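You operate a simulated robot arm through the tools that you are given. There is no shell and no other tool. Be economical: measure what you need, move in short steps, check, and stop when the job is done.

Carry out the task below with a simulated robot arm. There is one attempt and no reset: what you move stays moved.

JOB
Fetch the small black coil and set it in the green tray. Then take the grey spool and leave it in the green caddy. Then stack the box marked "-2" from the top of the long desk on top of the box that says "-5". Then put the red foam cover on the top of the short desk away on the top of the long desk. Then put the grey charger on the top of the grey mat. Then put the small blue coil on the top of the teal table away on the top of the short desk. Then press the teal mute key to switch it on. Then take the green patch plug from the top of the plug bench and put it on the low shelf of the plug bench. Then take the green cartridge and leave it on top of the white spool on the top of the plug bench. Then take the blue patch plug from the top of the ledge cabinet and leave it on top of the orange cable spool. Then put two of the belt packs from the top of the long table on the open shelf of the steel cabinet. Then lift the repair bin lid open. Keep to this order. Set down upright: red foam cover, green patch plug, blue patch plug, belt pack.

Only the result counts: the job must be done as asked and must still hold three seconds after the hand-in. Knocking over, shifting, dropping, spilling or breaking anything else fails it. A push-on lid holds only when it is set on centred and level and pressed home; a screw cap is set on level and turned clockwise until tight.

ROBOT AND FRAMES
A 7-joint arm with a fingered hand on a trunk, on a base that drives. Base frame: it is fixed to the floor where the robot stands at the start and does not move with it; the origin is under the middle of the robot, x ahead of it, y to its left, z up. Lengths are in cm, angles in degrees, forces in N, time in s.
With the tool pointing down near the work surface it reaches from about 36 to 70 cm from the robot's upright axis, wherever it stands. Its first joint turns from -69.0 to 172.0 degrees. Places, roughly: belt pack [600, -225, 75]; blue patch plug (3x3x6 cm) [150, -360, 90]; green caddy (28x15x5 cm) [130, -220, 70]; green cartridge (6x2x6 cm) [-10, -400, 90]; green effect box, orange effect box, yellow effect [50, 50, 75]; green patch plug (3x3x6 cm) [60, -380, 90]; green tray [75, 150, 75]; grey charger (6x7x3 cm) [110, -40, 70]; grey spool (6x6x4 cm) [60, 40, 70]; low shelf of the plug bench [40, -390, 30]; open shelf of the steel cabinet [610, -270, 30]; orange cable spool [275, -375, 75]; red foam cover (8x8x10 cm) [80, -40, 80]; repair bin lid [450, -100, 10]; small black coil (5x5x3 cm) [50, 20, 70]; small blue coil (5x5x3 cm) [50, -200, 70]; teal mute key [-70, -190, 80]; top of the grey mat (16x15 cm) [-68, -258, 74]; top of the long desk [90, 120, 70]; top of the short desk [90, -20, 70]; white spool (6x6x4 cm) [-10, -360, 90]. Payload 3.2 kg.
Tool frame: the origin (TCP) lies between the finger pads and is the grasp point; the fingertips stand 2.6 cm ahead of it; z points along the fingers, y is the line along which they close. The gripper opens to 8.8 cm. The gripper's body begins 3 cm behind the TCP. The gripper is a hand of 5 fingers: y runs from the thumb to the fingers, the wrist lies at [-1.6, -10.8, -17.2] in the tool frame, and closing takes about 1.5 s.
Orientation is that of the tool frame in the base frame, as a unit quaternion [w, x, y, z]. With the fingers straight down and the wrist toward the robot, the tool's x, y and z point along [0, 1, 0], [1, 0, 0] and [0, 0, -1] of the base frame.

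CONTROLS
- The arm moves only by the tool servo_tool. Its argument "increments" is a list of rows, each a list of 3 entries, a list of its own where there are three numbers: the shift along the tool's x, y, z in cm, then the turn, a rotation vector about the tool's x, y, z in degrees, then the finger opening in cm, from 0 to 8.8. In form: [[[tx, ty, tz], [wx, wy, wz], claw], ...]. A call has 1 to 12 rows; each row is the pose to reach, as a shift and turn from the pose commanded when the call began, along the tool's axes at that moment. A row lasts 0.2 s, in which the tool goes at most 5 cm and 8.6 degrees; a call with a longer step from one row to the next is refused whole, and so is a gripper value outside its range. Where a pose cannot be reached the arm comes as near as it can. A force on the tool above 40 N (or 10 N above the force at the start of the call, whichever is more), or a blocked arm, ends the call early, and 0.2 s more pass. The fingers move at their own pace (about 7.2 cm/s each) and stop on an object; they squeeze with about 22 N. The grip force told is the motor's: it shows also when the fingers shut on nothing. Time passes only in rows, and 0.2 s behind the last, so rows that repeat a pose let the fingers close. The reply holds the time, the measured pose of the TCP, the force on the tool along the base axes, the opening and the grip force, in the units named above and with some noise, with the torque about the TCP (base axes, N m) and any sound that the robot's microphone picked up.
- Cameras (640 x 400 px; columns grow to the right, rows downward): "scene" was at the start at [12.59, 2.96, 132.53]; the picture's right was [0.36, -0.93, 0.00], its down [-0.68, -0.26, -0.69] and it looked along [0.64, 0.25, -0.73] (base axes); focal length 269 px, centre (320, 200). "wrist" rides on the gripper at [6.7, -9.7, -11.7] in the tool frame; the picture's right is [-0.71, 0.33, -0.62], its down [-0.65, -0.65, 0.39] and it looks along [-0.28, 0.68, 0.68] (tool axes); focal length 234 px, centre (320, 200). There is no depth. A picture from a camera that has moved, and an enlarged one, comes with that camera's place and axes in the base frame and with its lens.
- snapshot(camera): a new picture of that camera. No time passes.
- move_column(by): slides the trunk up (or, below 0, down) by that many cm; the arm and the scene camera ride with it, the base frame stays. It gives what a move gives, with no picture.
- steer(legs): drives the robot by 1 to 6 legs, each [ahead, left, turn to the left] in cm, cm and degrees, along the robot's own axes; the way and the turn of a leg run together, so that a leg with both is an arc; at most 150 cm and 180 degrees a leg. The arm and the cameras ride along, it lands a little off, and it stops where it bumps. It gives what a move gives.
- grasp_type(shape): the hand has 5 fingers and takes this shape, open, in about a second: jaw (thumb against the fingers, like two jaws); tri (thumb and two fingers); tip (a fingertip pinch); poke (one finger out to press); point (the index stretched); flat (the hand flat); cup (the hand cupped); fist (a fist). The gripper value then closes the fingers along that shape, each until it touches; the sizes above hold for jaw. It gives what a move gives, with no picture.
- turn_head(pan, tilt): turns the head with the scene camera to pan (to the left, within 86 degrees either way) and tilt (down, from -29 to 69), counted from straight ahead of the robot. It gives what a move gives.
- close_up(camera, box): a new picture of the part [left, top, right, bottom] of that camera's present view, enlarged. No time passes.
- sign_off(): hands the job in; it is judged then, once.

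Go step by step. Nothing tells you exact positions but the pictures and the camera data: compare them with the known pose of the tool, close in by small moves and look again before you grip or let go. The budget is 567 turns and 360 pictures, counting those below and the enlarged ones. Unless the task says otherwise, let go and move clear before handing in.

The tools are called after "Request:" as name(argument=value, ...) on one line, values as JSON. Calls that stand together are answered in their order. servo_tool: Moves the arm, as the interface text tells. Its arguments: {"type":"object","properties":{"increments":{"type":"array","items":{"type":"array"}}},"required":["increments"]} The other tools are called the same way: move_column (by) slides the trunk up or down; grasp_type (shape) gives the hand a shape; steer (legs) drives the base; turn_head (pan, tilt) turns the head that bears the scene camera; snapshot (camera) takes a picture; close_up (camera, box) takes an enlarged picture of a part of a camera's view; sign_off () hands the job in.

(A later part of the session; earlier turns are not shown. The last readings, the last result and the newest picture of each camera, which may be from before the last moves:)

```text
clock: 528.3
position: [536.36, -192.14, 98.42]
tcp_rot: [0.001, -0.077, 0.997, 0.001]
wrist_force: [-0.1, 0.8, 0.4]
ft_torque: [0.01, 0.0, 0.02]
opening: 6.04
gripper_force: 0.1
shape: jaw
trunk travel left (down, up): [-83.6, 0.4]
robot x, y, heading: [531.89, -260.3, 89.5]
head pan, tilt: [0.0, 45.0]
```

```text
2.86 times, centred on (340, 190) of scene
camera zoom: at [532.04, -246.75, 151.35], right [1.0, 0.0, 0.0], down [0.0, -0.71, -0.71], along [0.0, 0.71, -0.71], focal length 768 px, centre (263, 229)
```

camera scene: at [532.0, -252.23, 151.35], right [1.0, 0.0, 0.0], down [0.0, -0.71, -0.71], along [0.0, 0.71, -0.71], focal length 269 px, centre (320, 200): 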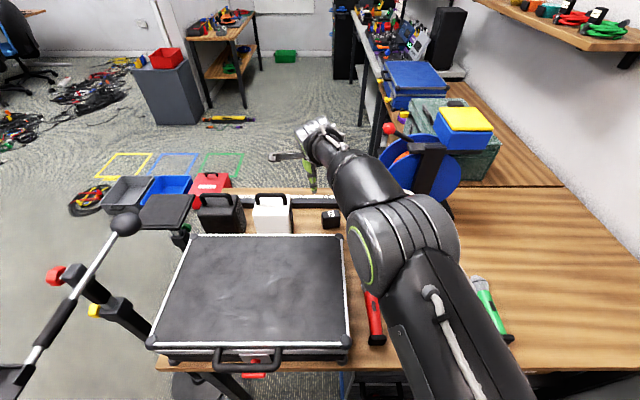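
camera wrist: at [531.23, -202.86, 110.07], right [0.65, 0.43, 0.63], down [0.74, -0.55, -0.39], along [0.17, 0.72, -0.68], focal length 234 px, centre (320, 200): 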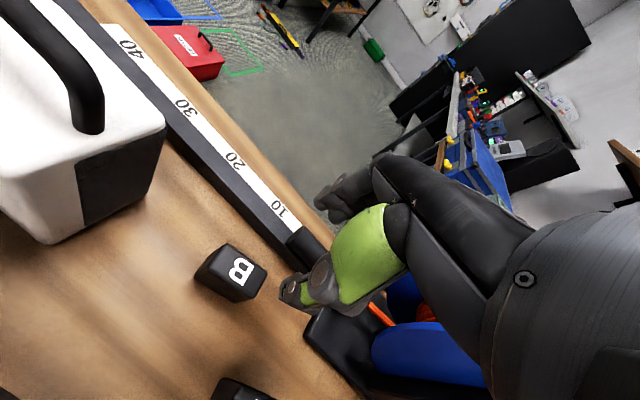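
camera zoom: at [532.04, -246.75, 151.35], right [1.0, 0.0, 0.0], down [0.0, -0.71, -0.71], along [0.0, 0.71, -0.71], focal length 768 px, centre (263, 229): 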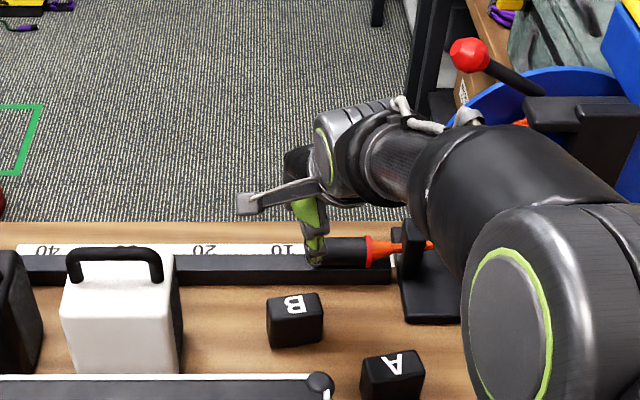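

Request:
servo_tool(increments=[[[0.6, 0.4, 0], [0, 0, 0], 6.5], [[0.6, 0.4, 0], [0, 0, 0], 6.5]])

Request:
move_column(by=-9)

Request:
snapshot(camera="wrist")

Request:
close_up(camera="scene", box=[240, 150, 440, 290])

```text
clock: 528.9
position: [535.78, -191.84, 98.47]
tcp_rot: [0.001, -0.076, 0.997, 0.001]
wrist_force: [-0.2, 0.3, -0.2]
ft_torque: [0.02, 0.03, -0.04]
opening: 6.44
gripper_force: 0.0
shape: jaw
trunk travel left (down, up): [-83.6, 0.4]
robot x, y, heading: [531.56, -259.84, 89.8]
head pan, tilt: [0.0, 45.0]
```

```text
clock: 530.2
position: [535.73, -191.85, 89.52]
tcp_rot: [0.0, -0.077, 0.997, 0.001]
wrist_force: [-0.7, 0.5, -0.3]
ft_torque: [0.01, 0.03, 0.01]
opening: 6.46
gripper_force: 0.0
shape: jaw
trunk travel left (down, up): [-74.6, 9.4]
robot x, y, heading: [531.55, -259.99, 90.0]
head pan, tilt: [0.0, 45.0]
```

```text
87 pictures are left
camera wrist: at [530.56, -202.56, 101.1], right [0.65, 0.43, 0.63], down [0.74, -0.55, -0.39], along [0.17, 0.72, -0.68], focal length 234 px, centre (320, 200)
```

wrist: 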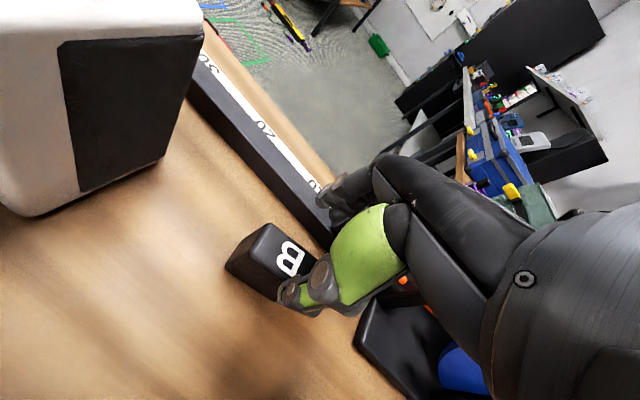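

```text
2.86 times, centred on (340, 220) of scene
camera zoom: at [532.02, -246.77, 142.35], right [1.0, 0.0, 0.0], down [0.0, -0.71, -0.71], along [0.0, 0.71, -0.71], focal length 768 px, centre (263, 143)
```

zoom: 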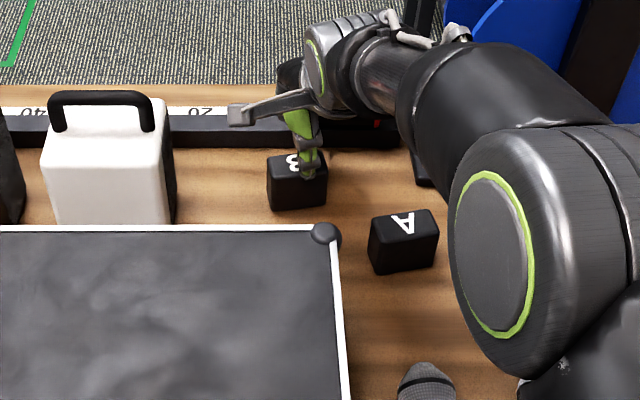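

Request:
move_column(by=-3)

Request:
move_column(by=-2)

Request:
close_up(camera="wrist", box=[180, 160, 420, 340])

```text
clock: 530.9
position: [535.75, -191.82, 86.41]
tcp_rot: [0.001, -0.078, 0.997, 0.0]
wrist_force: [-0.4, -0.3, 0.7]
ft_torque: [0.0, 0.02, -0.04]
opening: 6.47
gripper_force: 0.0
shape: jaw
trunk travel left (down, up): [-71.6, 12.4]
robot x, y, heading: [531.92, -260.3, 90.0]
head pan, tilt: [0.0, 45.0]
```

```text
clock: 531.6
position: [535.76, -191.9, 84.49]
tcp_rot: [0.001, -0.077, 0.997, 0.001]
wrist_force: [0.9, -0.4, 0.3]
ft_torque: [-0.04, 0.01, 0.02]
opening: 6.47
gripper_force: 0.0
shape: jaw
trunk travel left (down, up): [-69.6, 14.4]
robot x, y, heading: [531.97, -259.94, 89.9]
head pan, tilt: [0.0, 45.0]
```

```text
2.22 times, centred on (300, 250) of wrist
camera zoom: at [530.56, -202.57, 96.1], right [0.65, 0.43, 0.63], down [0.74, -0.55, -0.39], along [0.17, 0.72, -0.68], focal length 520 px, centre (364, 89)
```

zoom: 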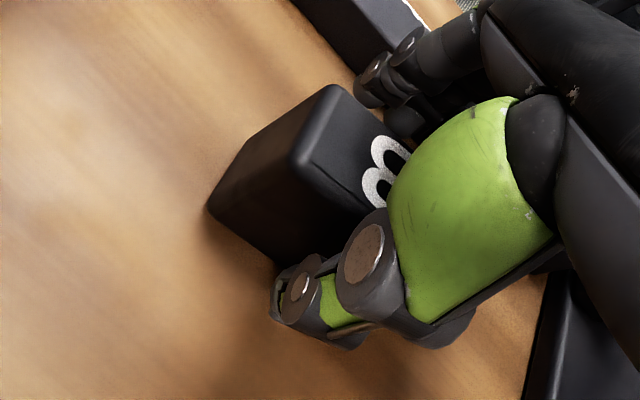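

Request:
move_column(by=-0.8)

Request:
servo_tool(increments=[[[0, 0, 0], [0, 0, 0], 5.4], [[0, 0, 0], [0, 0, 0], 4.6], [[0, 0, 0], [0, 0, 0], 3.8], [[0, 0, 0], [0, 0, 0], 3], [[0, 0, 0], [0, 0, 0], 2], [[0, 0, 0], [0, 0, 0], 1.6], [[0, 0, 0], [0, 0, 0], 1.6], [[0, 0, 0], [0, 0, 0], 1.6]])

Request:
close_up(camera="wrist", box=[180, 160, 420, 340])

```text
clock: 532.1
position: [535.73, -191.89, 83.58]
tcp_rot: [0.001, -0.076, 0.997, 0.001]
wrist_force: [0.9, -0.1, -0.1]
ft_torque: [0.01, 0.04, -0.03]
opening: 6.45
gripper_force: 0.0
shape: jaw
trunk travel left (down, up): [-68.8, 15.2]
robot x, y, heading: [532.14, -259.95, 90.0]
head pan, tilt: [0.0, 45.0]
```

```text
clock: 534.0
position: [535.63, -191.88, 83.55]
tcp_rot: [0.001, -0.077, 0.997, 0.001]
wrist_force: [0.3, -0.2, 0.6]
ft_torque: [-0.04, 0.02, 0.01]
opening: 2.88
gripper_force: 22.1
shape: jaw
trunk travel left (down, up): [-68.8, 15.2]
robot x, y, heading: [532.2, -259.99, 89.9]
head pan, tilt: [0.0, 45.0]
```

```text
2.22 times, centred on (300, 250) of wrist
camera zoom: at [530.57, -202.55, 95.29], right [0.65, 0.44, 0.63], down [0.74, -0.55, -0.39], along [0.17, 0.72, -0.68], focal length 520 px, centre (364, 89)
```

zoom: 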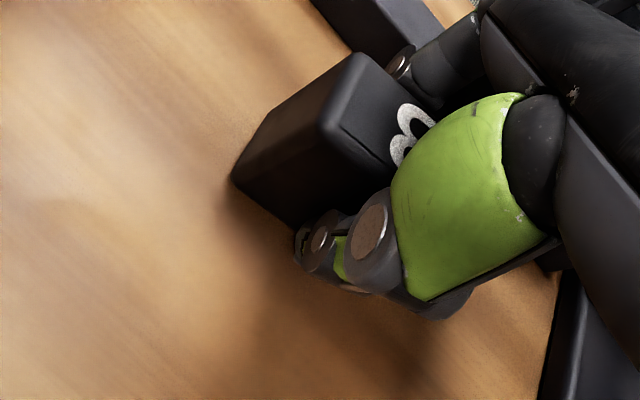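

Gripped. Lifting well above the case and backing out.

Request:
move_column(by=15)

Request:
servo_tool(increments=[[[0, 0, -3], [0, 0, 0], 1.6], [[0, 0, -6], [0, 0, 0], 1.6], [[0, 0, -7], [0, 0, 3], 1.6], [[0, 0, -7], [0, 0, 9], 1.6], [[0, 0, -7], [0, 0, 9], 1.6]])

Request:
steer(legs=[[-52, 0, 0], [-15, 0, -90]])

Request:
turn_head(pan=5, tilt=30)

Request:
snapshot(camera="scene")

Request:
snapshot(camera="wrist")

```text
clock: 535.7
position: [535.75, -191.78, 98.56]
tcp_rot: [0.001, -0.076, 0.997, 0.001]
wrist_force: [0.0, 0.0, -1.9]
ft_torque: [0.01, -0.01, 0.01]
opening: 2.9
gripper_force: 22.0
shape: jaw
trunk travel left (down, up): [-83.8, 0.2]
robot x, y, heading: [531.5, -259.92, 90.0]
head pan, tilt: [0.0, 45.0]
```

```text
clock: 536.9
position: [535.8, -191.74, 105.64]
tcp_rot: [0.0, 0.003, 1.0, 0.0]
wrist_force: [0.9, -1.1, -1.1]
ft_torque: [0.01, -0.03, 0.0]
opening: 2.86
gripper_force: 22.3
shape: jaw
trunk travel left (down, up): [-83.8, 0.2]
robot x, y, heading: [531.99, -259.97, 90.1]
head pan, tilt: [0.0, 45.0]
```

```text
clock: 543.7
position: [590.1, -325.11, 105.52]
tcp_rot: [0.001, 0.709, 0.705, -0.001]
wrist_force: [-0.1, 0.0, -1.9]
ft_torque: [-0.01, 0.03, 0.01]
opening: 2.85
gripper_force: 22.0
shape: jaw
trunk travel left (down, up): [-83.8, 0.2]
robot x, y, heading: [522.03, -321.38, -0.1]
head pan, tilt: [0.0, 45.0]
```

```text
clock: 544.5
position: [590.13, -325.39, 105.54]
tcp_rot: [0.001, 0.709, 0.705, 0.0]
wrist_force: [0.1, 0.4, -0.8]
ft_torque: [0.0, 0.02, 0.01]
opening: 2.83
gripper_force: 22.3
shape: jaw
trunk travel left (down, up): [-83.8, 0.2]
robot x, y, heading: [521.92, -321.39, -0.1]
head pan, tilt: [5.0, 30.0]
```

```text
83 pictures are left
camera scene: at [536.09, -320.51, 153.8], right [0.08, -1.0, 0.0], down [-0.5, -0.04, -0.87], along [0.86, 0.07, -0.5], focal length 269 px, centre (320, 200)
```

scene: 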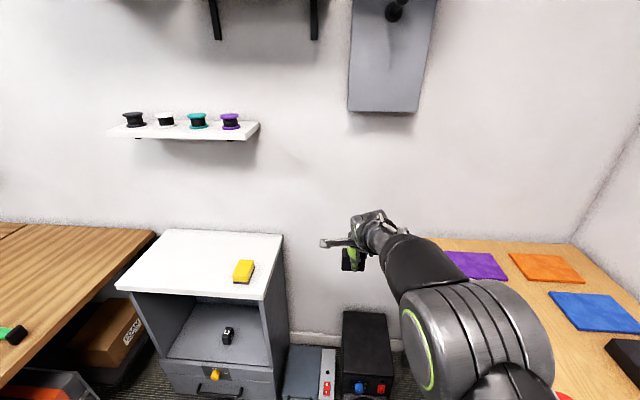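

```text
82 pictures are left
camera wrist: at [580.28, -318.57, 117.23], right [0.33, -0.71, 0.62], down [-0.66, -0.65, -0.39], along [0.68, -0.28, -0.68], focal length 234 px, centre (320, 200)
```

wrist: 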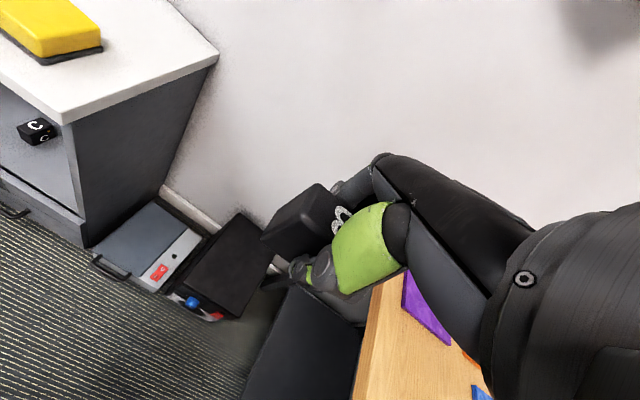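

Pack C is visible on the shelf. I restore the earlier arm posture, move in front of the opening at y≈−258, and lower.

Request:
servo_tool(increments=[[[0, 0, 4], [0, 0, 0], 1.6], [[0, 0, 8], [0, 0, 0], 1.6], [[0, 0, 11], [0, 0, 0], 1.6], [[0, 0, 11], [0, 0, 0], 1.6]])

Request:
steer(legs=[[-8, 67.2, 0.1]])

Request:
move_column(by=-40)

Request:
move_column(by=-11)

Request:
snapshot(camera="scene")

```text
clock: 545.5
position: [590.12, -325.29, 94.68]
tcp_rot: [0.0, 0.708, 0.706, 0.001]
wrist_force: [-0.2, 0.1, -1.8]
ft_torque: [-0.01, 0.03, -0.04]
opening: 2.84
gripper_force: 22.1
shape: jaw
trunk travel left (down, up): [-83.8, 0.2]
robot x, y, heading: [522.12, -321.32, -0.2]
head pan, tilt: [5.0, 30.0]
```

```text
clock: 549.3
position: [582.13, -257.12, 94.63]
tcp_rot: [0.002, 0.704, 0.711, 0.0]
wrist_force: [0.1, 0.6, -1.2]
ft_torque: [-0.01, -0.02, -0.01]
opening: 2.84
gripper_force: 21.9
shape: jaw
trunk travel left (down, up): [-83.8, 0.2]
robot x, y, heading: [513.82, -254.46, 0.7]
head pan, tilt: [5.0, 30.0]
```

```text
clock: 553.1
position: [582.2, -257.28, 54.68]
tcp_rot: [0.001, 0.703, 0.711, 0.0]
wrist_force: [0.0, 0.9, -1.4]
ft_torque: [0.02, 0.01, 0.03]
opening: 2.83
gripper_force: 22.0
shape: jaw
trunk travel left (down, up): [-43.8, 40.2]
robot x, y, heading: [513.6, -254.56, 0.9]
head pan, tilt: [5.0, 30.0]
```

```text
clock: 554.5
position: [582.16, -257.07, 43.53]
tcp_rot: [0.001, 0.704, 0.711, 0.001]
wrist_force: [0.2, 0.1, -1.6]
ft_torque: [0.02, 0.0, -0.01]
opening: 2.85
gripper_force: 21.7
shape: jaw
trunk travel left (down, up): [-32.8, 51.2]
robot x, y, heading: [513.88, -254.28, 0.7]
head pan, tilt: [5.0, 30.0]
```

```text
81 pictures are left
camera scene: at [528.0, -253.34, 102.81], right [0.1, -1.0, 0.0], down [-0.5, -0.05, -0.87], along [0.86, 0.09, -0.5], focal length 269 px, centre (320, 200)
```

scene: 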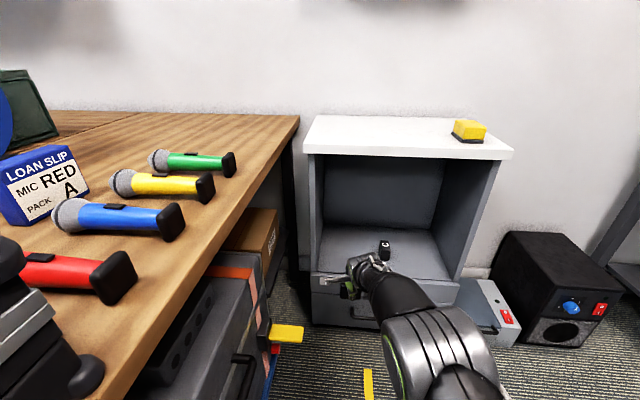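

The robot would brush the trolley here, so I shift it 13 cm right and move the arm left instead.

Request:
steer(legs=[[0, -13, -0.7]])

Request:
servo_tool(increments=[[[4, 0, 0], [0, 0, 0], 1.6], [[8, 0, 0], [0, 0, 0], 1.6], [[12, 0, 0], [0, 0, 0], 1.6], [[12, 0, 0], [0, 0, 0], 1.6]])

Request:
steer(legs=[[14, 0, 0]])

Request:
snapshot(camera="scene")

Request:
snapshot(camera="wrist")

```text
clock: 555.8
position: [582.08, -271.0, 43.65]
tcp_rot: [0.001, 0.708, 0.706, 0.0]
wrist_force: [-0.2, 0.2, -2.0]
ft_torque: [-0.01, 0.01, -0.03]
opening: 2.84
gripper_force: 21.4
shape: jaw
trunk travel left (down, up): [-32.8, 51.2]
robot x, y, heading: [514.15, -266.95, -0.2]
head pan, tilt: [5.0, 30.0]
```

```text
clock: 556.8
position: [581.51, -259.57, 43.6]
tcp_rot: [0.0, 0.708, 0.706, -0.001]
wrist_force: [-0.2, -0.3, -0.7]
ft_torque: [-0.01, -0.03, -0.01]
opening: 2.82
gripper_force: 21.5
shape: jaw
out of reach, approached as far as the arm can: row 3, 4
trunk travel left (down, up): [-32.8, 51.2]
robot x, y, heading: [513.95, -267.36, 0.1]
head pan, tilt: [5.0, 30.0]
```

```text
clock: 558.1
position: [595.54, -259.66, 43.61]
tcp_rot: [0.001, 0.708, 0.706, 0.0]
wrist_force: [-0.5, -0.3, -1.2]
ft_torque: [-0.04, -0.01, -0.03]
opening: 2.84
gripper_force: 22.0
shape: jaw
trunk travel left (down, up): [-32.8, 51.2]
robot x, y, heading: [527.95, -267.09, 0.0]
head pan, tilt: [5.0, 30.0]
```

```text
80 pictures are left
camera scene: at [542.1, -266.42, 102.8], right [0.09, -1.0, 0.0], down [-0.5, -0.04, -0.87], along [0.86, 0.07, -0.5], focal length 269 px, centre (320, 200)
```

scene: 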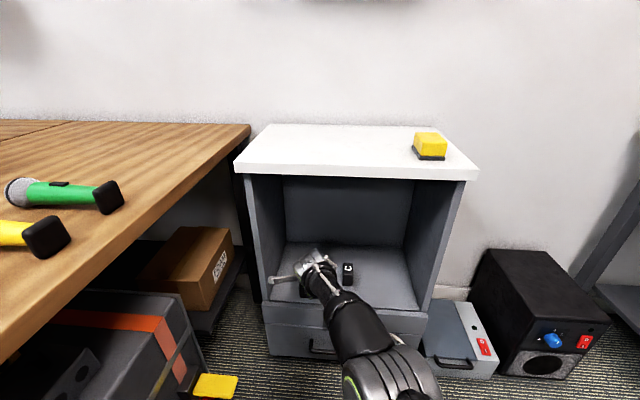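

```text
79 pictures are left
camera wrist: at [585.72, -252.86, 55.3], right [0.33, -0.71, 0.63], down [-0.66, -0.65, -0.39], along [0.68, -0.28, -0.68], focal length 234 px, centre (320, 200)
```

wrist: 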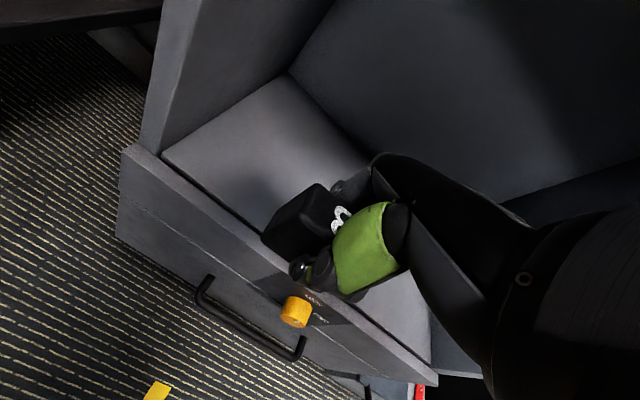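

Request:
steer(legs=[[14, 0, 0]])

Request:
move_column(by=-7)

Request:
snapshot(camera="wrist")

Request:
close_up(camera="scene", box=[220, 160, 460, 340])

```text
clock: 559.5
position: [609.53, -259.64, 43.69]
tcp_rot: [0.001, 0.708, 0.706, -0.001]
wrist_force: [0.1, 0.1, -2.3]
ft_torque: [-0.04, 0.01, 0.0]
opening: 2.84
gripper_force: 21.6
shape: jaw
trunk travel left (down, up): [-32.8, 51.2]
robot x, y, heading: [542.13, -266.96, 0.1]
head pan, tilt: [5.0, 30.0]
```

```text
clock: 560.5
position: [609.52, -259.7, 36.63]
tcp_rot: [0.001, 0.709, 0.705, 0.001]
wrist_force: [-0.2, 0.1, -1.1]
ft_torque: [0.01, 0.01, 0.0]
opening: 2.85
gripper_force: 22.4
shape: jaw
trunk travel left (down, up): [-25.8, 58.2]
robot x, y, heading: [542.17, -267.3, -0.3]
head pan, tilt: [5.0, 30.0]
```

```text
78 pictures are left
camera wrist: at [599.77, -252.93, 48.32], right [0.33, -0.71, 0.63], down [-0.66, -0.65, -0.39], along [0.68, -0.28, -0.68], focal length 234 px, centre (320, 200)
```

wrist: 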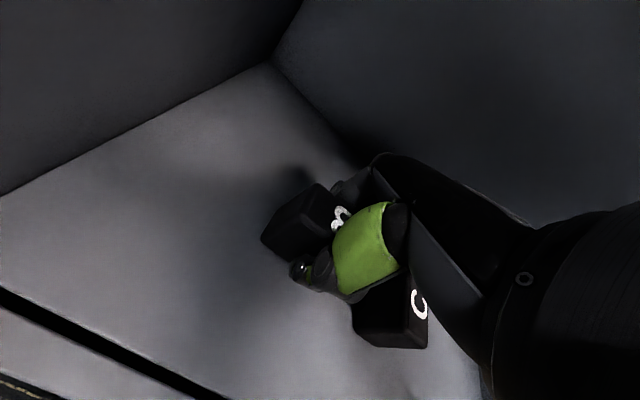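

```text
2.22 times, centred on (340, 250) of scene
camera zoom: at [556.12, -266.46, 95.8], right [0.08, -1.0, 0.0], down [-0.5, -0.04, -0.87], along [0.86, 0.07, -0.5], focal length 597 px, centre (276, 89)
```

zoom: 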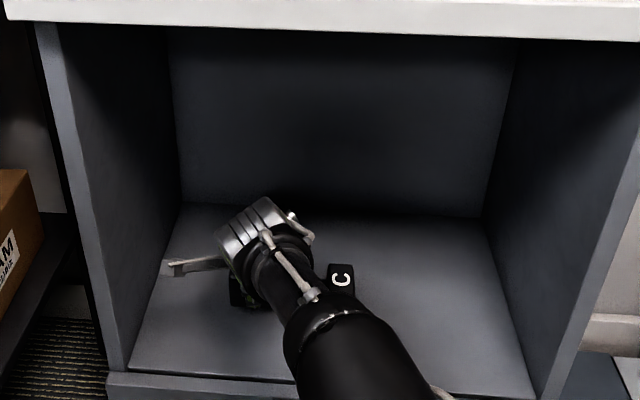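

Request:
move_column(by=-1)

Request:
move_column(by=-0.6)

Request:
move_column(by=-0.5)

```text
clock: 561.1
position: [609.64, -259.61, 35.63]
tcp_rot: [0.002, 0.708, 0.706, 0.0]
wrist_force: [0.3, 0.7, -1.7]
ft_torque: [-0.02, 0.02, 0.01]
opening: 2.85
gripper_force: 22.9
shape: jaw
trunk travel left (down, up): [-24.8, 59.2]
robot x, y, heading: [541.83, -267.36, -0.3]
head pan, tilt: [5.0, 30.0]
```

```text
clock: 561.7
position: [609.63, -259.59, 35.05]
tcp_rot: [0.002, 0.709, 0.706, -0.001]
wrist_force: [-0.1, -0.4, -1.8]
ft_torque: [-0.01, -0.01, -0.01]
opening: 2.82
gripper_force: 21.8
shape: jaw
trunk travel left (down, up): [-24.2, 59.8]
robot x, y, heading: [541.84, -266.96, -0.2]
head pan, tilt: [5.0, 30.0]
```

```text
clock: 562.2
position: [609.58, -259.69, 34.62]
tcp_rot: [0.001, 0.708, 0.706, 0.0]
wrist_force: [-0.5, 0.9, 1.5]
ft_torque: [0.0, 0.08, 0.02]
opening: 2.85
gripper_force: 22.7
shape: jaw
trunk travel left (down, up): [-23.7, 60.3]
robot x, y, heading: [542.13, -267.25, -0.2]
head pan, tilt: [5.0, 30.0]
```

Just touching. A little more, then release.

Request:
move_column(by=-0.25)

Request:
servo_tool(increments=[[[0, 0, 0], [0, 0, 0], 3.4], [[0, 0, 0], [0, 0, 0], 4], [[0, 0, 0], [0, 0, 0], 5], [[0, 0, 0], [0, 0, 0], 6], [[0, 0, 0], [0, 0, 0], 7], [[0, 0, 0], [0, 0, 0], 7]])

Request:
move_column(by=9)

Request:
steer(legs=[[-34, 0, 0]])

Request:
close_up(camera="scene", box=[240, 180, 440, 330])

```text
clock: 562.7
position: [609.53, -259.64, 34.51]
tcp_rot: [0.002, 0.709, 0.706, 0.002]
wrist_force: [-0.6, 0.3, 7.8]
ft_torque: [0.0, 0.19, -0.03]
opening: 2.87
gripper_force: 22.0
shape: jaw
trunk travel left (down, up): [-23.4, 60.6]
robot x, y, heading: [542.07, -267.28, -0.1]
head pan, tilt: [5.0, 30.0]
```

```text
clock: 564.1
position: [609.54, -259.61, 34.4]
tcp_rot: [0.001, 0.709, 0.706, 0.0]
wrist_force: [0.7, -0.2, 0.3]
ft_torque: [-0.02, -0.01, -0.02]
opening: 6.96
gripper_force: 0.1
shape: jaw
trunk travel left (down, up): [-23.4, 60.6]
robot x, y, heading: [541.86, -267.35, -0.4]
head pan, tilt: [5.0, 30.0]
```

```text
clock: 565.4
position: [609.6, -259.59, 43.37]
tcp_rot: [0.002, 0.709, 0.705, 0.0]
wrist_force: [0.2, 0.6, 0.0]
ft_torque: [-0.01, 0.01, 0.0]
opening: 6.98
gripper_force: 0.1
shape: jaw
trunk travel left (down, up): [-32.4, 51.6]
robot x, y, heading: [542.08, -267.2, -0.3]
head pan, tilt: [5.0, 30.0]
```

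```text
clock: 567.6
position: [575.38, -259.57, 43.33]
tcp_rot: [0.001, 0.709, 0.706, 0.0]
wrist_force: [0.3, -0.5, 0.1]
ft_torque: [0.03, -0.01, -0.01]
opening: 6.99
gripper_force: 0.2
shape: jaw
trunk travel left (down, up): [-32.4, 51.6]
robot x, y, heading: [507.99, -266.96, 0.0]
head pan, tilt: [5.0, 30.0]
```

```text
2.67 times, centred on (340, 255) of scene
camera zoom: at [521.91, -266.37, 102.46], right [0.08, -1.0, 0.0], down [-0.5, -0.04, -0.87], along [0.86, 0.07, -0.5], focal length 717 px, centre (267, 53)
```

zoom: 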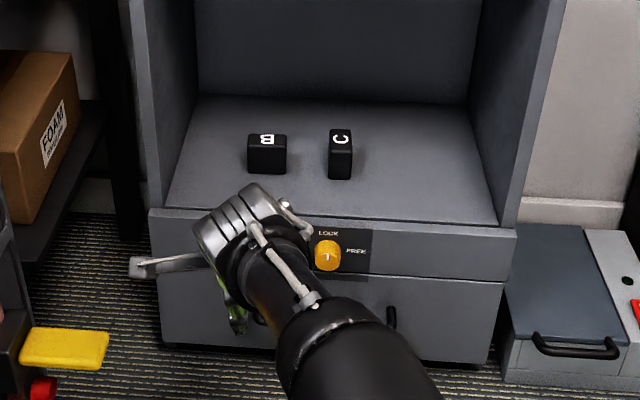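

Both packs B and C stand on the open shelf. Last, the red repair bin near (445,−95): driving around the stanchions to its south side.

Request:
steer(legs=[[0, -20, 0], [-118, 0, 0], [0, 0, 90]])

Request:
turn_head(pan=-15, tilt=20)

Request:
snapshot(camera="scene")

```text
clock: 578.6
position: [381.7, -219.64, 43.23]
tcp_rot: [0.002, -0.002, 1.0, 0.001]
wrist_force: [1.3, -0.1, 0.9]
ft_torque: [0.0, 0.01, 0.0]
opening: 6.95
gripper_force: 0.0
shape: jaw
trunk travel left (down, up): [-32.4, 51.6]
robot x, y, heading: [389.5, -286.98, 90.1]
head pan, tilt: [5.0, 30.0]
```

```text
clock: 579.5
position: [381.64, -219.51, 43.29]
tcp_rot: [0.002, -0.002, 1.0, 0.001]
wrist_force: [-0.2, -0.3, -0.8]
ft_torque: [0.0, 0.01, 0.0]
opening: 6.96
gripper_force: 0.1
shape: jaw
trunk travel left (down, up): [-32.4, 51.6]
robot x, y, heading: [389.95, -287.0, 90.1]
head pan, tilt: [-15.0, 20.0]
```

```text
75 pictures are left
camera scene: at [392.26, -272.96, 104.06], right [0.97, -0.26, 0.0], down [-0.09, -0.33, -0.94], along [0.24, 0.91, -0.34], focal length 269 px, centre (320, 200)
```

scene: 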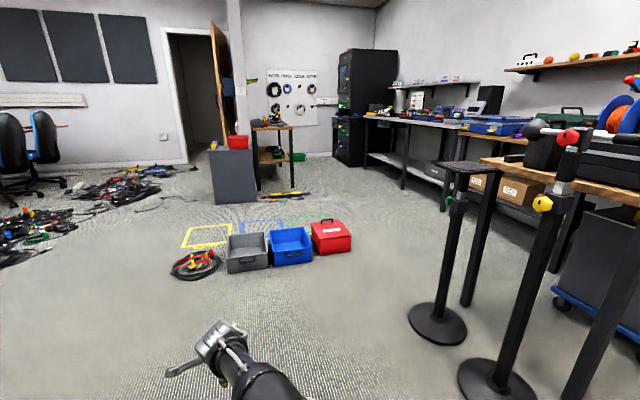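

Request:
close_up(camera="scene", box=[220, 200, 380, 290])

```text
4.00 times, centred on (300, 245) of scene
camera zoom: at [392.26, -272.96, 104.06], right [0.97, -0.26, 0.0], down [-0.09, -0.33, -0.94], along [0.24, 0.91, -0.34], focal length 1075 px, centre (400, 20)
```

zoom: 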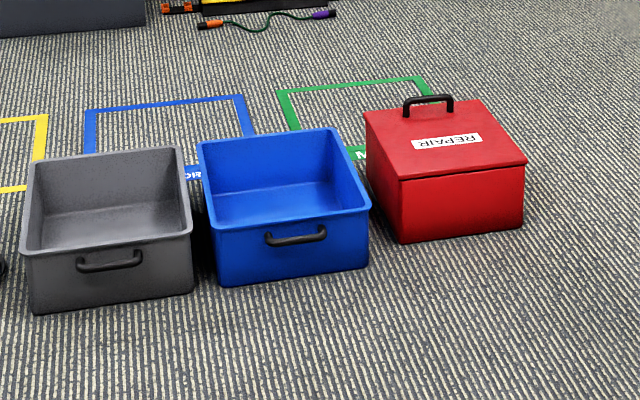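

The red bin's lid (x 435.6–459.5, y −109…−81, top z≈13.3) has a handle bar along x at about (448,−84), top z≈16.5; the hinge is on the south side. I drive to about (434,−155).

Request:
steer(legs=[[100, 0, 0], [30, -44, 0]])

Request:
turn_head(pan=0, tilt=50)

Request:
snapshot(camera="scene")

Request:
snapshot(camera="wrist")

```text
clock: 587.4
position: [424.9, -88.87, 43.26]
tcp_rot: [0.001, -0.004, 1.0, 0.001]
wrist_force: [-0.2, 0.6, 0.1]
ft_torque: [0.0, 0.03, 0.02]
opening: 6.94
gripper_force: 0.1
shape: jaw
trunk travel left (down, up): [-32.4, 51.6]
robot x, y, heading: [433.62, -156.24, 90.5]
head pan, tilt: [-15.0, 20.0]
```

```text
clock: 588.3
position: [424.89, -88.69, 43.28]
tcp_rot: [0.0, -0.005, 1.0, 0.002]
wrist_force: [-0.3, -1.2, 0.7]
ft_torque: [0.01, -0.01, -0.01]
opening: 6.96
gripper_force: 0.2
shape: jaw
trunk travel left (down, up): [-32.4, 51.6]
robot x, y, heading: [433.47, -156.0, 90.4]
head pan, tilt: [0.0, 50.0]
```

```text
73 pictures are left
camera scene: at [433.43, -143.42, 99.51], right [1.0, 0.01, 0.0], down [0.01, -0.77, -0.64], along [-0.01, 0.64, -0.77], focal length 269 px, centre (320, 200)
```

scene: 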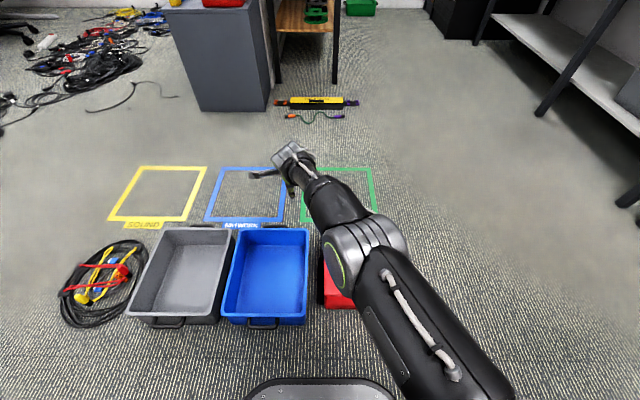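

```text
72 pictures are left
camera wrist: at [418.25, -98.59, 54.98], right [0.7, 0.34, 0.63], down [0.66, -0.65, -0.39], along [0.27, 0.68, -0.68], focal length 234 px, centre (320, 200)
```

wrist: 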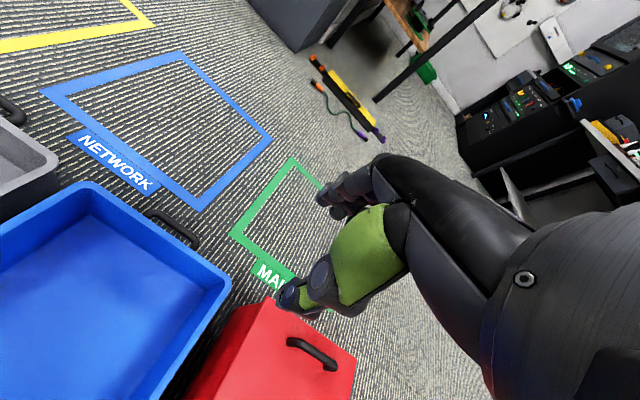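

The handle bar is at y≈−88.5, x 441–453. Moving 5 cm ahead, 4 cm right, then swinging the hand over the handle.

Request:
steer(legs=[[5, -4, -0.4]])

Request:
servo_tool(increments=[[[-4.5, -1, 0], [0, 0, 0], 7], [[-9, -2.5, 0], [0, 0, 0], 7], [[-13.5, -4, 0], [0, 0, 0], 7], [[-18, -5, 0], [0, 0, 0], 7], [[-18, -5, 0], [0, 0, 0], 7]])

Request:
snapshot(camera="wrist")

Request:
snapshot(camera="scene")

```text
clock: 589.3
position: [429.2, -83.73, 43.32]
tcp_rot: [0.001, -0.002, 1.0, 0.001]
wrist_force: [-1.2, 0.5, 0.0]
ft_torque: [0.0, 0.0, 0.01]
opening: 6.93
gripper_force: 0.0
shape: jaw
trunk travel left (down, up): [-32.4, 51.6]
robot x, y, heading: [436.94, -151.36, 90.2]
head pan, tilt: [0.0, 50.0]
```

```text
clock: 590.5
position: [447.36, -88.64, 43.31]
tcp_rot: [0.001, 0.0, 1.0, 0.001]
wrist_force: [-0.4, 0.0, 0.0]
ft_torque: [0.0, -0.01, 0.02]
opening: 6.96
gripper_force: 0.1
shape: jaw
trunk travel left (down, up): [-32.4, 51.6]
robot x, y, heading: [436.88, -150.91, 90.1]
head pan, tilt: [0.0, 50.0]
```

```text
71 pictures are left
camera wrist: at [440.61, -98.4, 55.02], right [0.71, 0.33, 0.63], down [0.65, -0.65, -0.39], along [0.28, 0.68, -0.68], focal length 234 px, centre (320, 200)
```

wrist: 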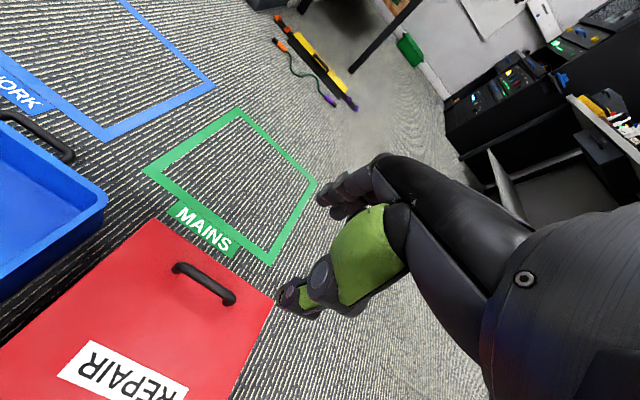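

```text
70 pictures are left
camera scene: at [437.47, -138.45, 99.5], right [1.0, 0.0, 0.0], down [0.0, -0.77, -0.64], along [0.0, 0.64, -0.77], focal length 269 px, centre (320, 200)
```

scene: 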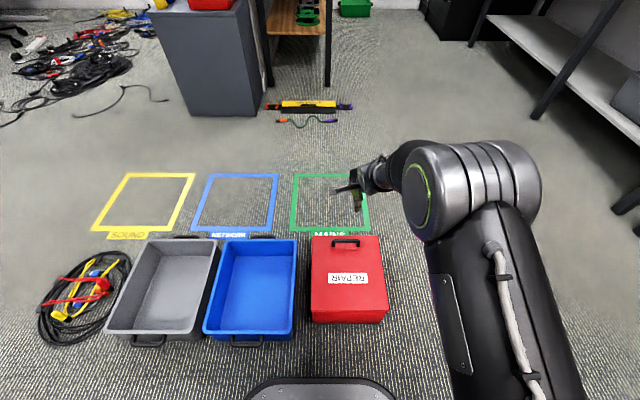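

Handle centre is about (446.4,−88.4). Shifting slightly and lowering with the column.

Request:
servo_tool(increments=[[[0.9, 0.4, 0], [0, 0, 0], 5], [[1.8, 0.7, 0], [0, 0, 0], 5], [[1.8, 0.7, 0], [0, 0, 0], 5]])

Request:
move_column(by=-23)

Request:
snapshot(camera="wrist")

Request:
close_up(camera="scene", box=[260, 130, 460, 290])

```text
clock: 591.3
position: [445.48, -87.97, 43.38]
tcp_rot: [0.0, -0.001, 1.0, 0.001]
wrist_force: [0.2, -0.2, 1.1]
ft_torque: [-0.01, -0.02, 0.02]
opening: 5.05
gripper_force: 0.0
shape: jaw
trunk travel left (down, up): [-32.4, 51.6]
robot x, y, heading: [437.49, -151.45, 90.1]
head pan, tilt: [0.0, 50.0]
```

```text
clock: 593.7
position: [445.48, -87.88, 20.31]
tcp_rot: [0.001, -0.001, 1.0, 0.001]
wrist_force: [0.2, 0.4, 0.1]
ft_torque: [0.0, -0.02, 0.0]
opening: 5.04
gripper_force: 0.0
shape: jaw
trunk travel left (down, up): [-9.4, 74.6]
robot x, y, heading: [437.67, -151.13, 90.0]
head pan, tilt: [0.0, 50.0]
```

```text
69 pictures are left
camera wrist: at [438.79, -97.72, 32.02], right [0.71, 0.33, 0.63], down [0.65, -0.65, -0.39], along [0.28, 0.68, -0.68], focal length 234 px, centre (320, 200)
```

wrist: 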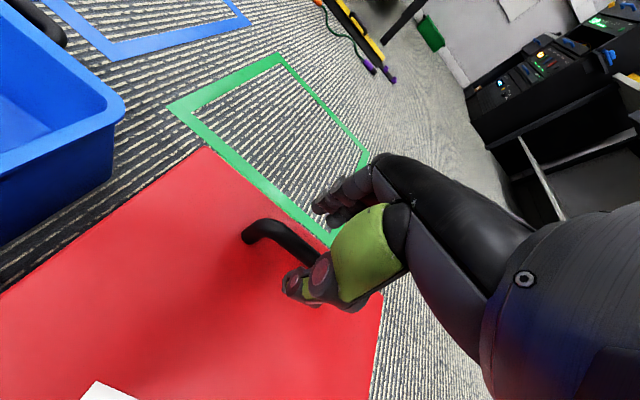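

```text
2.50 times, centred on (360, 210) of scene
camera zoom: at [437.45, -138.45, 76.51], right [1.0, 0.0, 0.0], down [0.0, -0.77, -0.64], along [0.0, 0.64, -0.77], focal length 672 px, centre (220, 175)
```

zoom: 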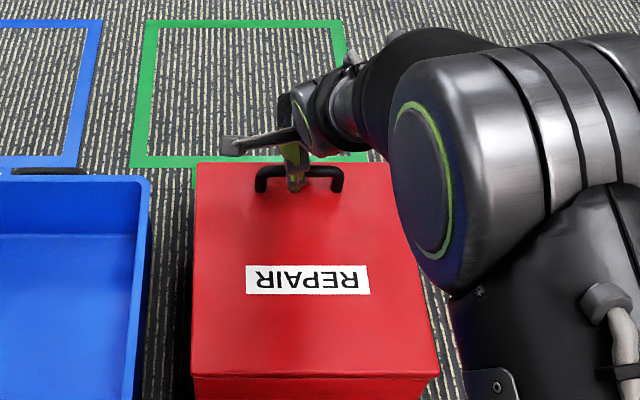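

The bar lies between thumb and fingers. Lowering further in small steps.

Request:
move_column(by=-3.2)

Request:
move_column(by=-0.8)

Request:
close_up(camera="wrist", box=[200, 150, 400, 330])

```text
clock: 594.5
position: [445.44, -88.01, 17.16]
tcp_rot: [0.0, -0.001, 1.0, 0.0]
wrist_force: [1.9, -0.6, -0.4]
ft_torque: [0.02, 0.01, -0.04]
opening: 5.01
gripper_force: 0.1
shape: jaw
trunk travel left (down, up): [-6.2, 77.8]
robot x, y, heading: [437.52, -151.54, 89.9]
head pan, tilt: [0.0, 50.0]
```

```text
clock: 595.1
position: [445.5, -87.76, 17.08]
tcp_rot: [0.0, -0.001, 1.0, 0.007]
wrist_force: [-0.7, -1.4, 28.5]
ft_torque: [-1.17, 0.11, -0.04]
opening: 5.22
gripper_force: 0.1
shape: jaw
trunk travel left (down, up): [-5.4, 78.6]
robot x, y, heading: [437.61, -151.01, 90.0]
head pan, tilt: [0.0, 50.0]
```

```text
2.22 times, centred on (300, 240) of wrist
camera zoom: at [438.76, -97.65, 28.6], right [0.71, 0.32, 0.63], down [0.65, -0.65, -0.4], along [0.28, 0.69, -0.67], focal length 520 px, centre (364, 111)
```

zoom: 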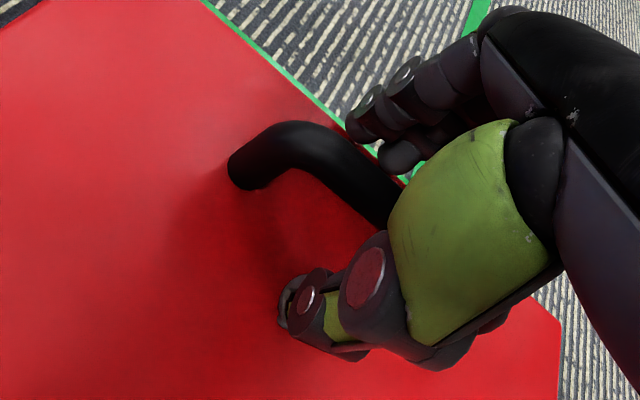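

The thumb touches the lid. Raising 0.5 cm and closing on the bar.

Request:
move_column(by=0.8)

Request:
servo_tool(increments=[[[0, 0, 0], [0, 0, 0], 4], [[0, 0, 0], [0, 0, 0], 3], [[0, 0, 0], [0, 0, 0], 2], [[0, 0, 0], [0, 0, 0], 1], [[0, 0, 0], [0, 0, 0], 0.5], [[0, 0, 0], [0, 0, 0], 0.3], [[0, 0, 0], [0, 0, 0], 0.3]])

Request:
close_up(camera="wrist", box=[200, 150, 400, 330])

```text
clock: 595.6
position: [445.52, -88.1, 17.11]
tcp_rot: [0.0, -0.001, 1.0, 0.0]
wrist_force: [-0.2, 0.9, 9.0]
ft_torque: [-0.03, -0.03, 0.03]
opening: 5.06
gripper_force: 0.1
shape: jaw
trunk travel left (down, up): [-6.2, 77.8]
robot x, y, heading: [437.02, -150.78, 89.6]
head pan, tilt: [0.0, 50.0]
```

```text
clock: 597.2
position: [445.52, -87.96, 17.09]
tcp_rot: [0.0, -0.001, 1.0, -0.001]
wrist_force: [-0.4, -3.3, -1.6]
ft_torque: [0.04, 0.01, -0.02]
opening: 1.14
gripper_force: 21.9
shape: jaw
trunk travel left (down, up): [-6.2, 77.8]
robot x, y, heading: [437.51, -151.27, 90.0]
head pan, tilt: [0.0, 50.0]
```

```text
2.22 times, centred on (300, 240) of wrist
camera zoom: at [438.78, -97.77, 28.74], right [0.71, 0.33, 0.62], down [0.65, -0.65, -0.39], along [0.28, 0.68, -0.68], focal length 520 px, centre (364, 111)
```

zoom: 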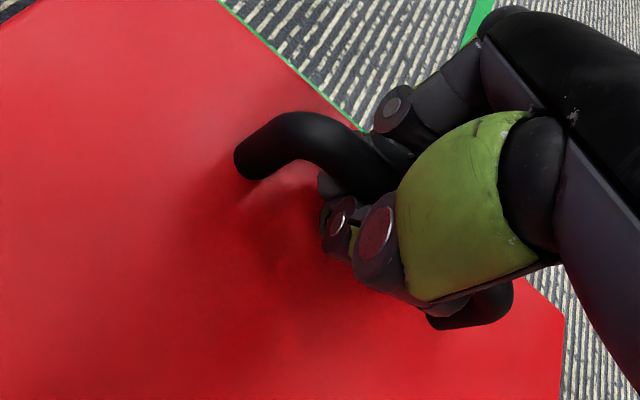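

Bar gripped. Lifting 3 cm to see whether the lid rises as expected.

Request:
move_column(by=3)

Request:
close_up(camera="scene", box=[260, 130, 460, 290])

```text
clock: 598.0
position: [445.51, -88.19, 19.94]
tcp_rot: [0.001, -0.001, 1.0, -0.004]
wrist_force: [-3.4, -22.8, -8.1]
ft_torque: [0.17, -0.02, 0.0]
opening: 1.39
gripper_force: 22.1
shape: jaw
trunk travel left (down, up): [-9.2, 74.8]
robot x, y, heading: [437.64, -151.13, 90.4]
head pan, tilt: [0.0, 50.0]
```

```text
2.50 times, centred on (360, 210) of scene
camera zoom: at [437.46, -138.43, 76.29], right [1.0, 0.0, 0.0], down [0.0, -0.77, -0.64], along [0.0, 0.64, -0.77], focal length 672 px, centre (220, 175)
```

zoom: 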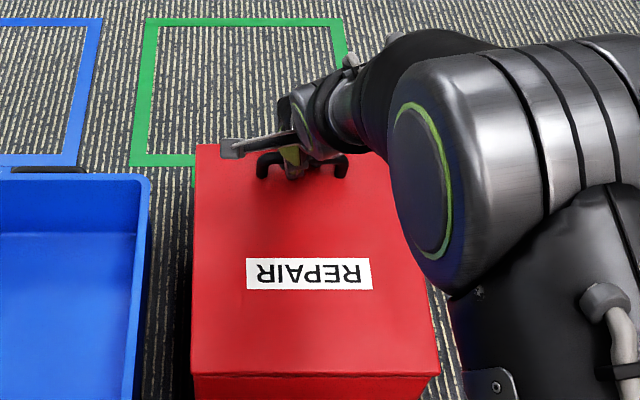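

The lid rises with the hinge on the south side. Following the arc with the tool pitching along.

Request:
servo_tool(increments=[[[0, -0.9, -1.2], [-3, 0, 0], 0.3], [[0, -1.3, -2.8], [-7, 0, 0], 0.3], [[0, -2.0, -4.6], [-12, 0, 0], 0.3], [[0, -2.8, -6.3], [-17, 0, 0], 0.3], [[0, -3.9, -8], [-22, 0, 0], 0.3], [[0, -3.9, -8], [-22, 0, 0], 0.3]])

Request:
snapshot(camera="scene")

```text
clock: 599.4
position: [446.54, -92.09, 27.36]
tcp_rot: [-0.008, 0.015, 0.983, 0.183]
wrist_force: [-5.9, -5.1, -3.5]
ft_torque: [0.14, -0.16, -0.04]
opening: 1.23
gripper_force: 21.7
shape: jaw
trunk travel left (down, up): [-9.2, 74.8]
robot x, y, heading: [437.35, -151.47, 89.9]
head pan, tilt: [0.0, 50.0]
```

```text
64 pictures are left
camera scene: at [437.44, -138.4, 76.3], right [1.0, 0.0, 0.0], down [0.0, -0.77, -0.64], along [0.0, 0.64, -0.77], focal length 269 px, centre (320, 200)
```

scene: 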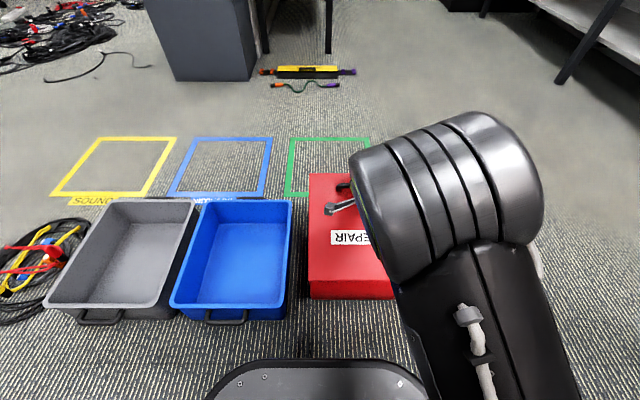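

Working well (lid ≈30°). Continuing the arc to about 62°.

Request:
servo_tool(increments=[[[0, -0.5, -1.6], [-4.2, 0, 0], 0.3], [[0, -1.1, -3.2], [-8.5, 0, 0], 0.3], [[0, -1.8, -4.6], [-12.5, 0, 0], 0.3], [[0, -2.6, -6.0], [-16.5, 0, 0], 0.3], [[0, -3.5, -7.3], [-20.5, 0, 0], 0.3], [[0, -4.4, -8.6], [-24.5, 0, 0], 0.3], [[0, -5.5, -9.7], [-28.5, 0, 0], 0.3], [[0, -6.6, -10.9], [-32.5, 0, 0], 0.3], [[0, -6.6, -10.9], [-32.5, 0, 0], 0.3]])

Request:
snapshot(camera="scene")

```text
clock: 601.4
position: [445.97, -102.06, 35.66]
tcp_rot: [-0.003, 0.008, 0.89, 0.456]
wrist_force: [13.5, -8.0, -18.2]
ft_torque: [0.12, -0.04, 0.06]
opening: 1.38
gripper_force: 21.6
shape: jaw
trunk travel left (down, up): [-9.2, 74.8]
robot x, y, heading: [437.34, -151.19, 90.2]
head pan, tilt: [0.0, 50.0]
```

```text
63 pictures are left
camera scene: at [437.56, -138.31, 76.27], right [1.0, 0.0, 0.0], down [0.0, -0.77, -0.64], along [0.0, 0.64, -0.77], focal length 269 px, centre (320, 200)
```

scene: 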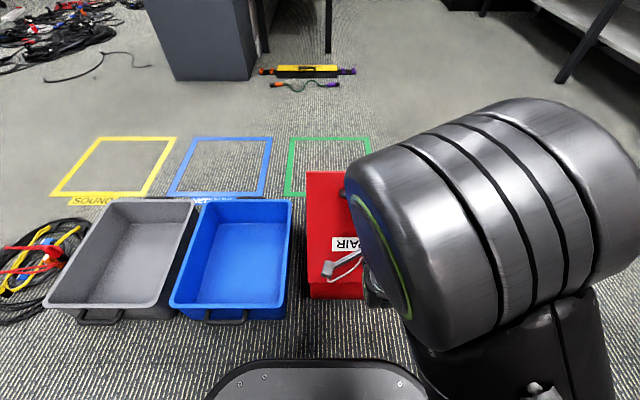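

Request:
servo_tool(increments=[[[0, -0.4, -1.5], [-4, 0, 0], 0.3], [[0, -0.95, -3.0], [-8, 0, 0], 0.3], [[0, -1.6, -4.5], [-12, 0, 0], 0.3], [[0, -2.36, -5.9], [-16, 0, 0], 0.3], [[0, -2.36, -5.9], [-16, 0, 0], 0.3]])

Request:
snapshot(camera="wrist")

Request:
turn_head(pan=10, tilt=55)

Request:
snapshot(camera="scene")

```text
clock: 602.6
position: [445.55, -107.35, 36.97]
tcp_rot: [-0.003, 0.01, 0.814, 0.58]
wrist_force: [14.2, 1.4, 7.4]
ft_torque: [0.08, -0.03, 0.09]
opening: 1.21
gripper_force: 22.3
shape: jaw
out of reach, approached as far as the arm can: row 3, 4, 5
trunk travel left (down, up): [-9.2, 74.8]
robot x, y, heading: [437.29, -151.41, 90.0]
head pan, tilt: [0.0, 50.0]
```

```text
62 pictures are left
camera wrist: at [438.65, -121.66, 31.62], right [0.71, -0.49, 0.51], down [0.64, 0.15, -0.76], along [0.3, 0.86, 0.42], focal length 234 px, centre (320, 200)
```

wrist: 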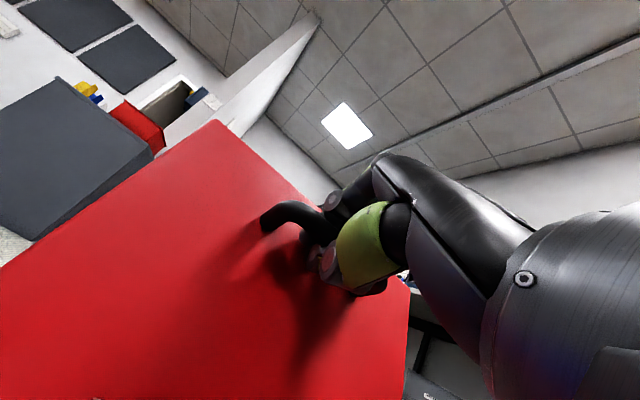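

```text
clock: 603.3
position: [445.78, -107.45, 36.88]
tcp_rot: [-0.002, 0.009, 0.816, 0.579]
wrist_force: [9.2, 2.0, 12.2]
ft_torque: [0.07, -0.01, 0.0]
opening: 1.18
gripper_force: 22.0
shape: jaw
trunk travel left (down, up): [-9.2, 74.8]
robot x, y, heading: [437.51, -151.45, 90.1]
head pan, tilt: [10.0, 55.0]
```

```text
61 pictures are left
camera scene: at [436.22, -139.13, 75.68], right [0.98, 0.18, 0.0], down [0.14, -0.81, -0.57], along [-0.1, 0.57, -0.82], focal length 269 px, centre (320, 200)
```

scene: 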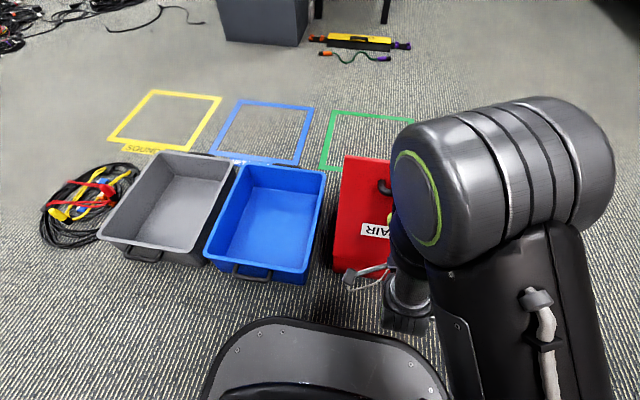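

Lid ≈75°. From here the handle moves almost horizontally, so I back the robot slowly to pull it past vertical.

Request:
steer(legs=[[-5, 0, 0]])

Request:
snapshot(camera="scene")

```text
clock: 604.2
position: [445.68, -112.66, 36.8]
tcp_rot: [-0.002, 0.009, 0.816, 0.578]
wrist_force: [4.9, -1.7, 15.0]
ft_torque: [0.1, -0.05, -0.12]
opening: 1.16
gripper_force: 22.1
shape: jaw
trunk travel left (down, up): [-9.2, 74.8]
robot x, y, heading: [437.5, -155.76, 90.1]
head pan, tilt: [10.0, 55.0]
```

```text
60 pictures are left
camera scene: at [436.22, -144.19, 75.68], right [0.98, 0.18, 0.0], down [0.14, -0.81, -0.57], along [-0.1, 0.57, -0.82], focal length 269 px, centre (320, 200)
```

scene: 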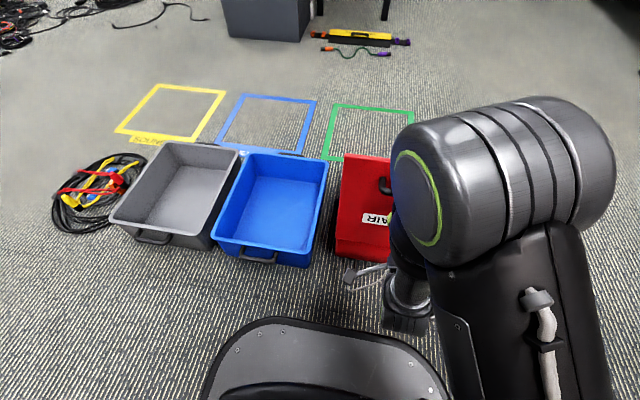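

Request:
steer(legs=[[-4, 0, 0]])

Request:
snapshot(camera="wrist")

```text
clock: 605.1
position: [445.74, -116.55, 36.57]
tcp_rot: [-0.002, 0.011, 0.818, 0.575]
wrist_force: [-1.3, 4.1, -13.1]
ft_torque: [0.39, -0.07, -0.11]
opening: 1.22
gripper_force: 22.1
shape: jaw
trunk travel left (down, up): [-9.2, 74.8]
robot x, y, heading: [437.84, -160.14, 90.4]
head pan, tilt: [10.0, 55.0]
```

```text
59 pictures are left
camera wrist: at [438.73, -130.69, 31.42], right [0.71, -0.49, 0.51], down [0.64, 0.14, -0.76], along [0.3, 0.86, 0.41], focal length 234 px, centre (320, 200)
```

wrist: 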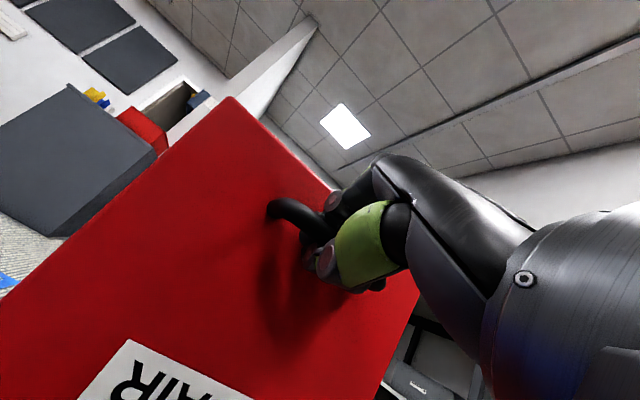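

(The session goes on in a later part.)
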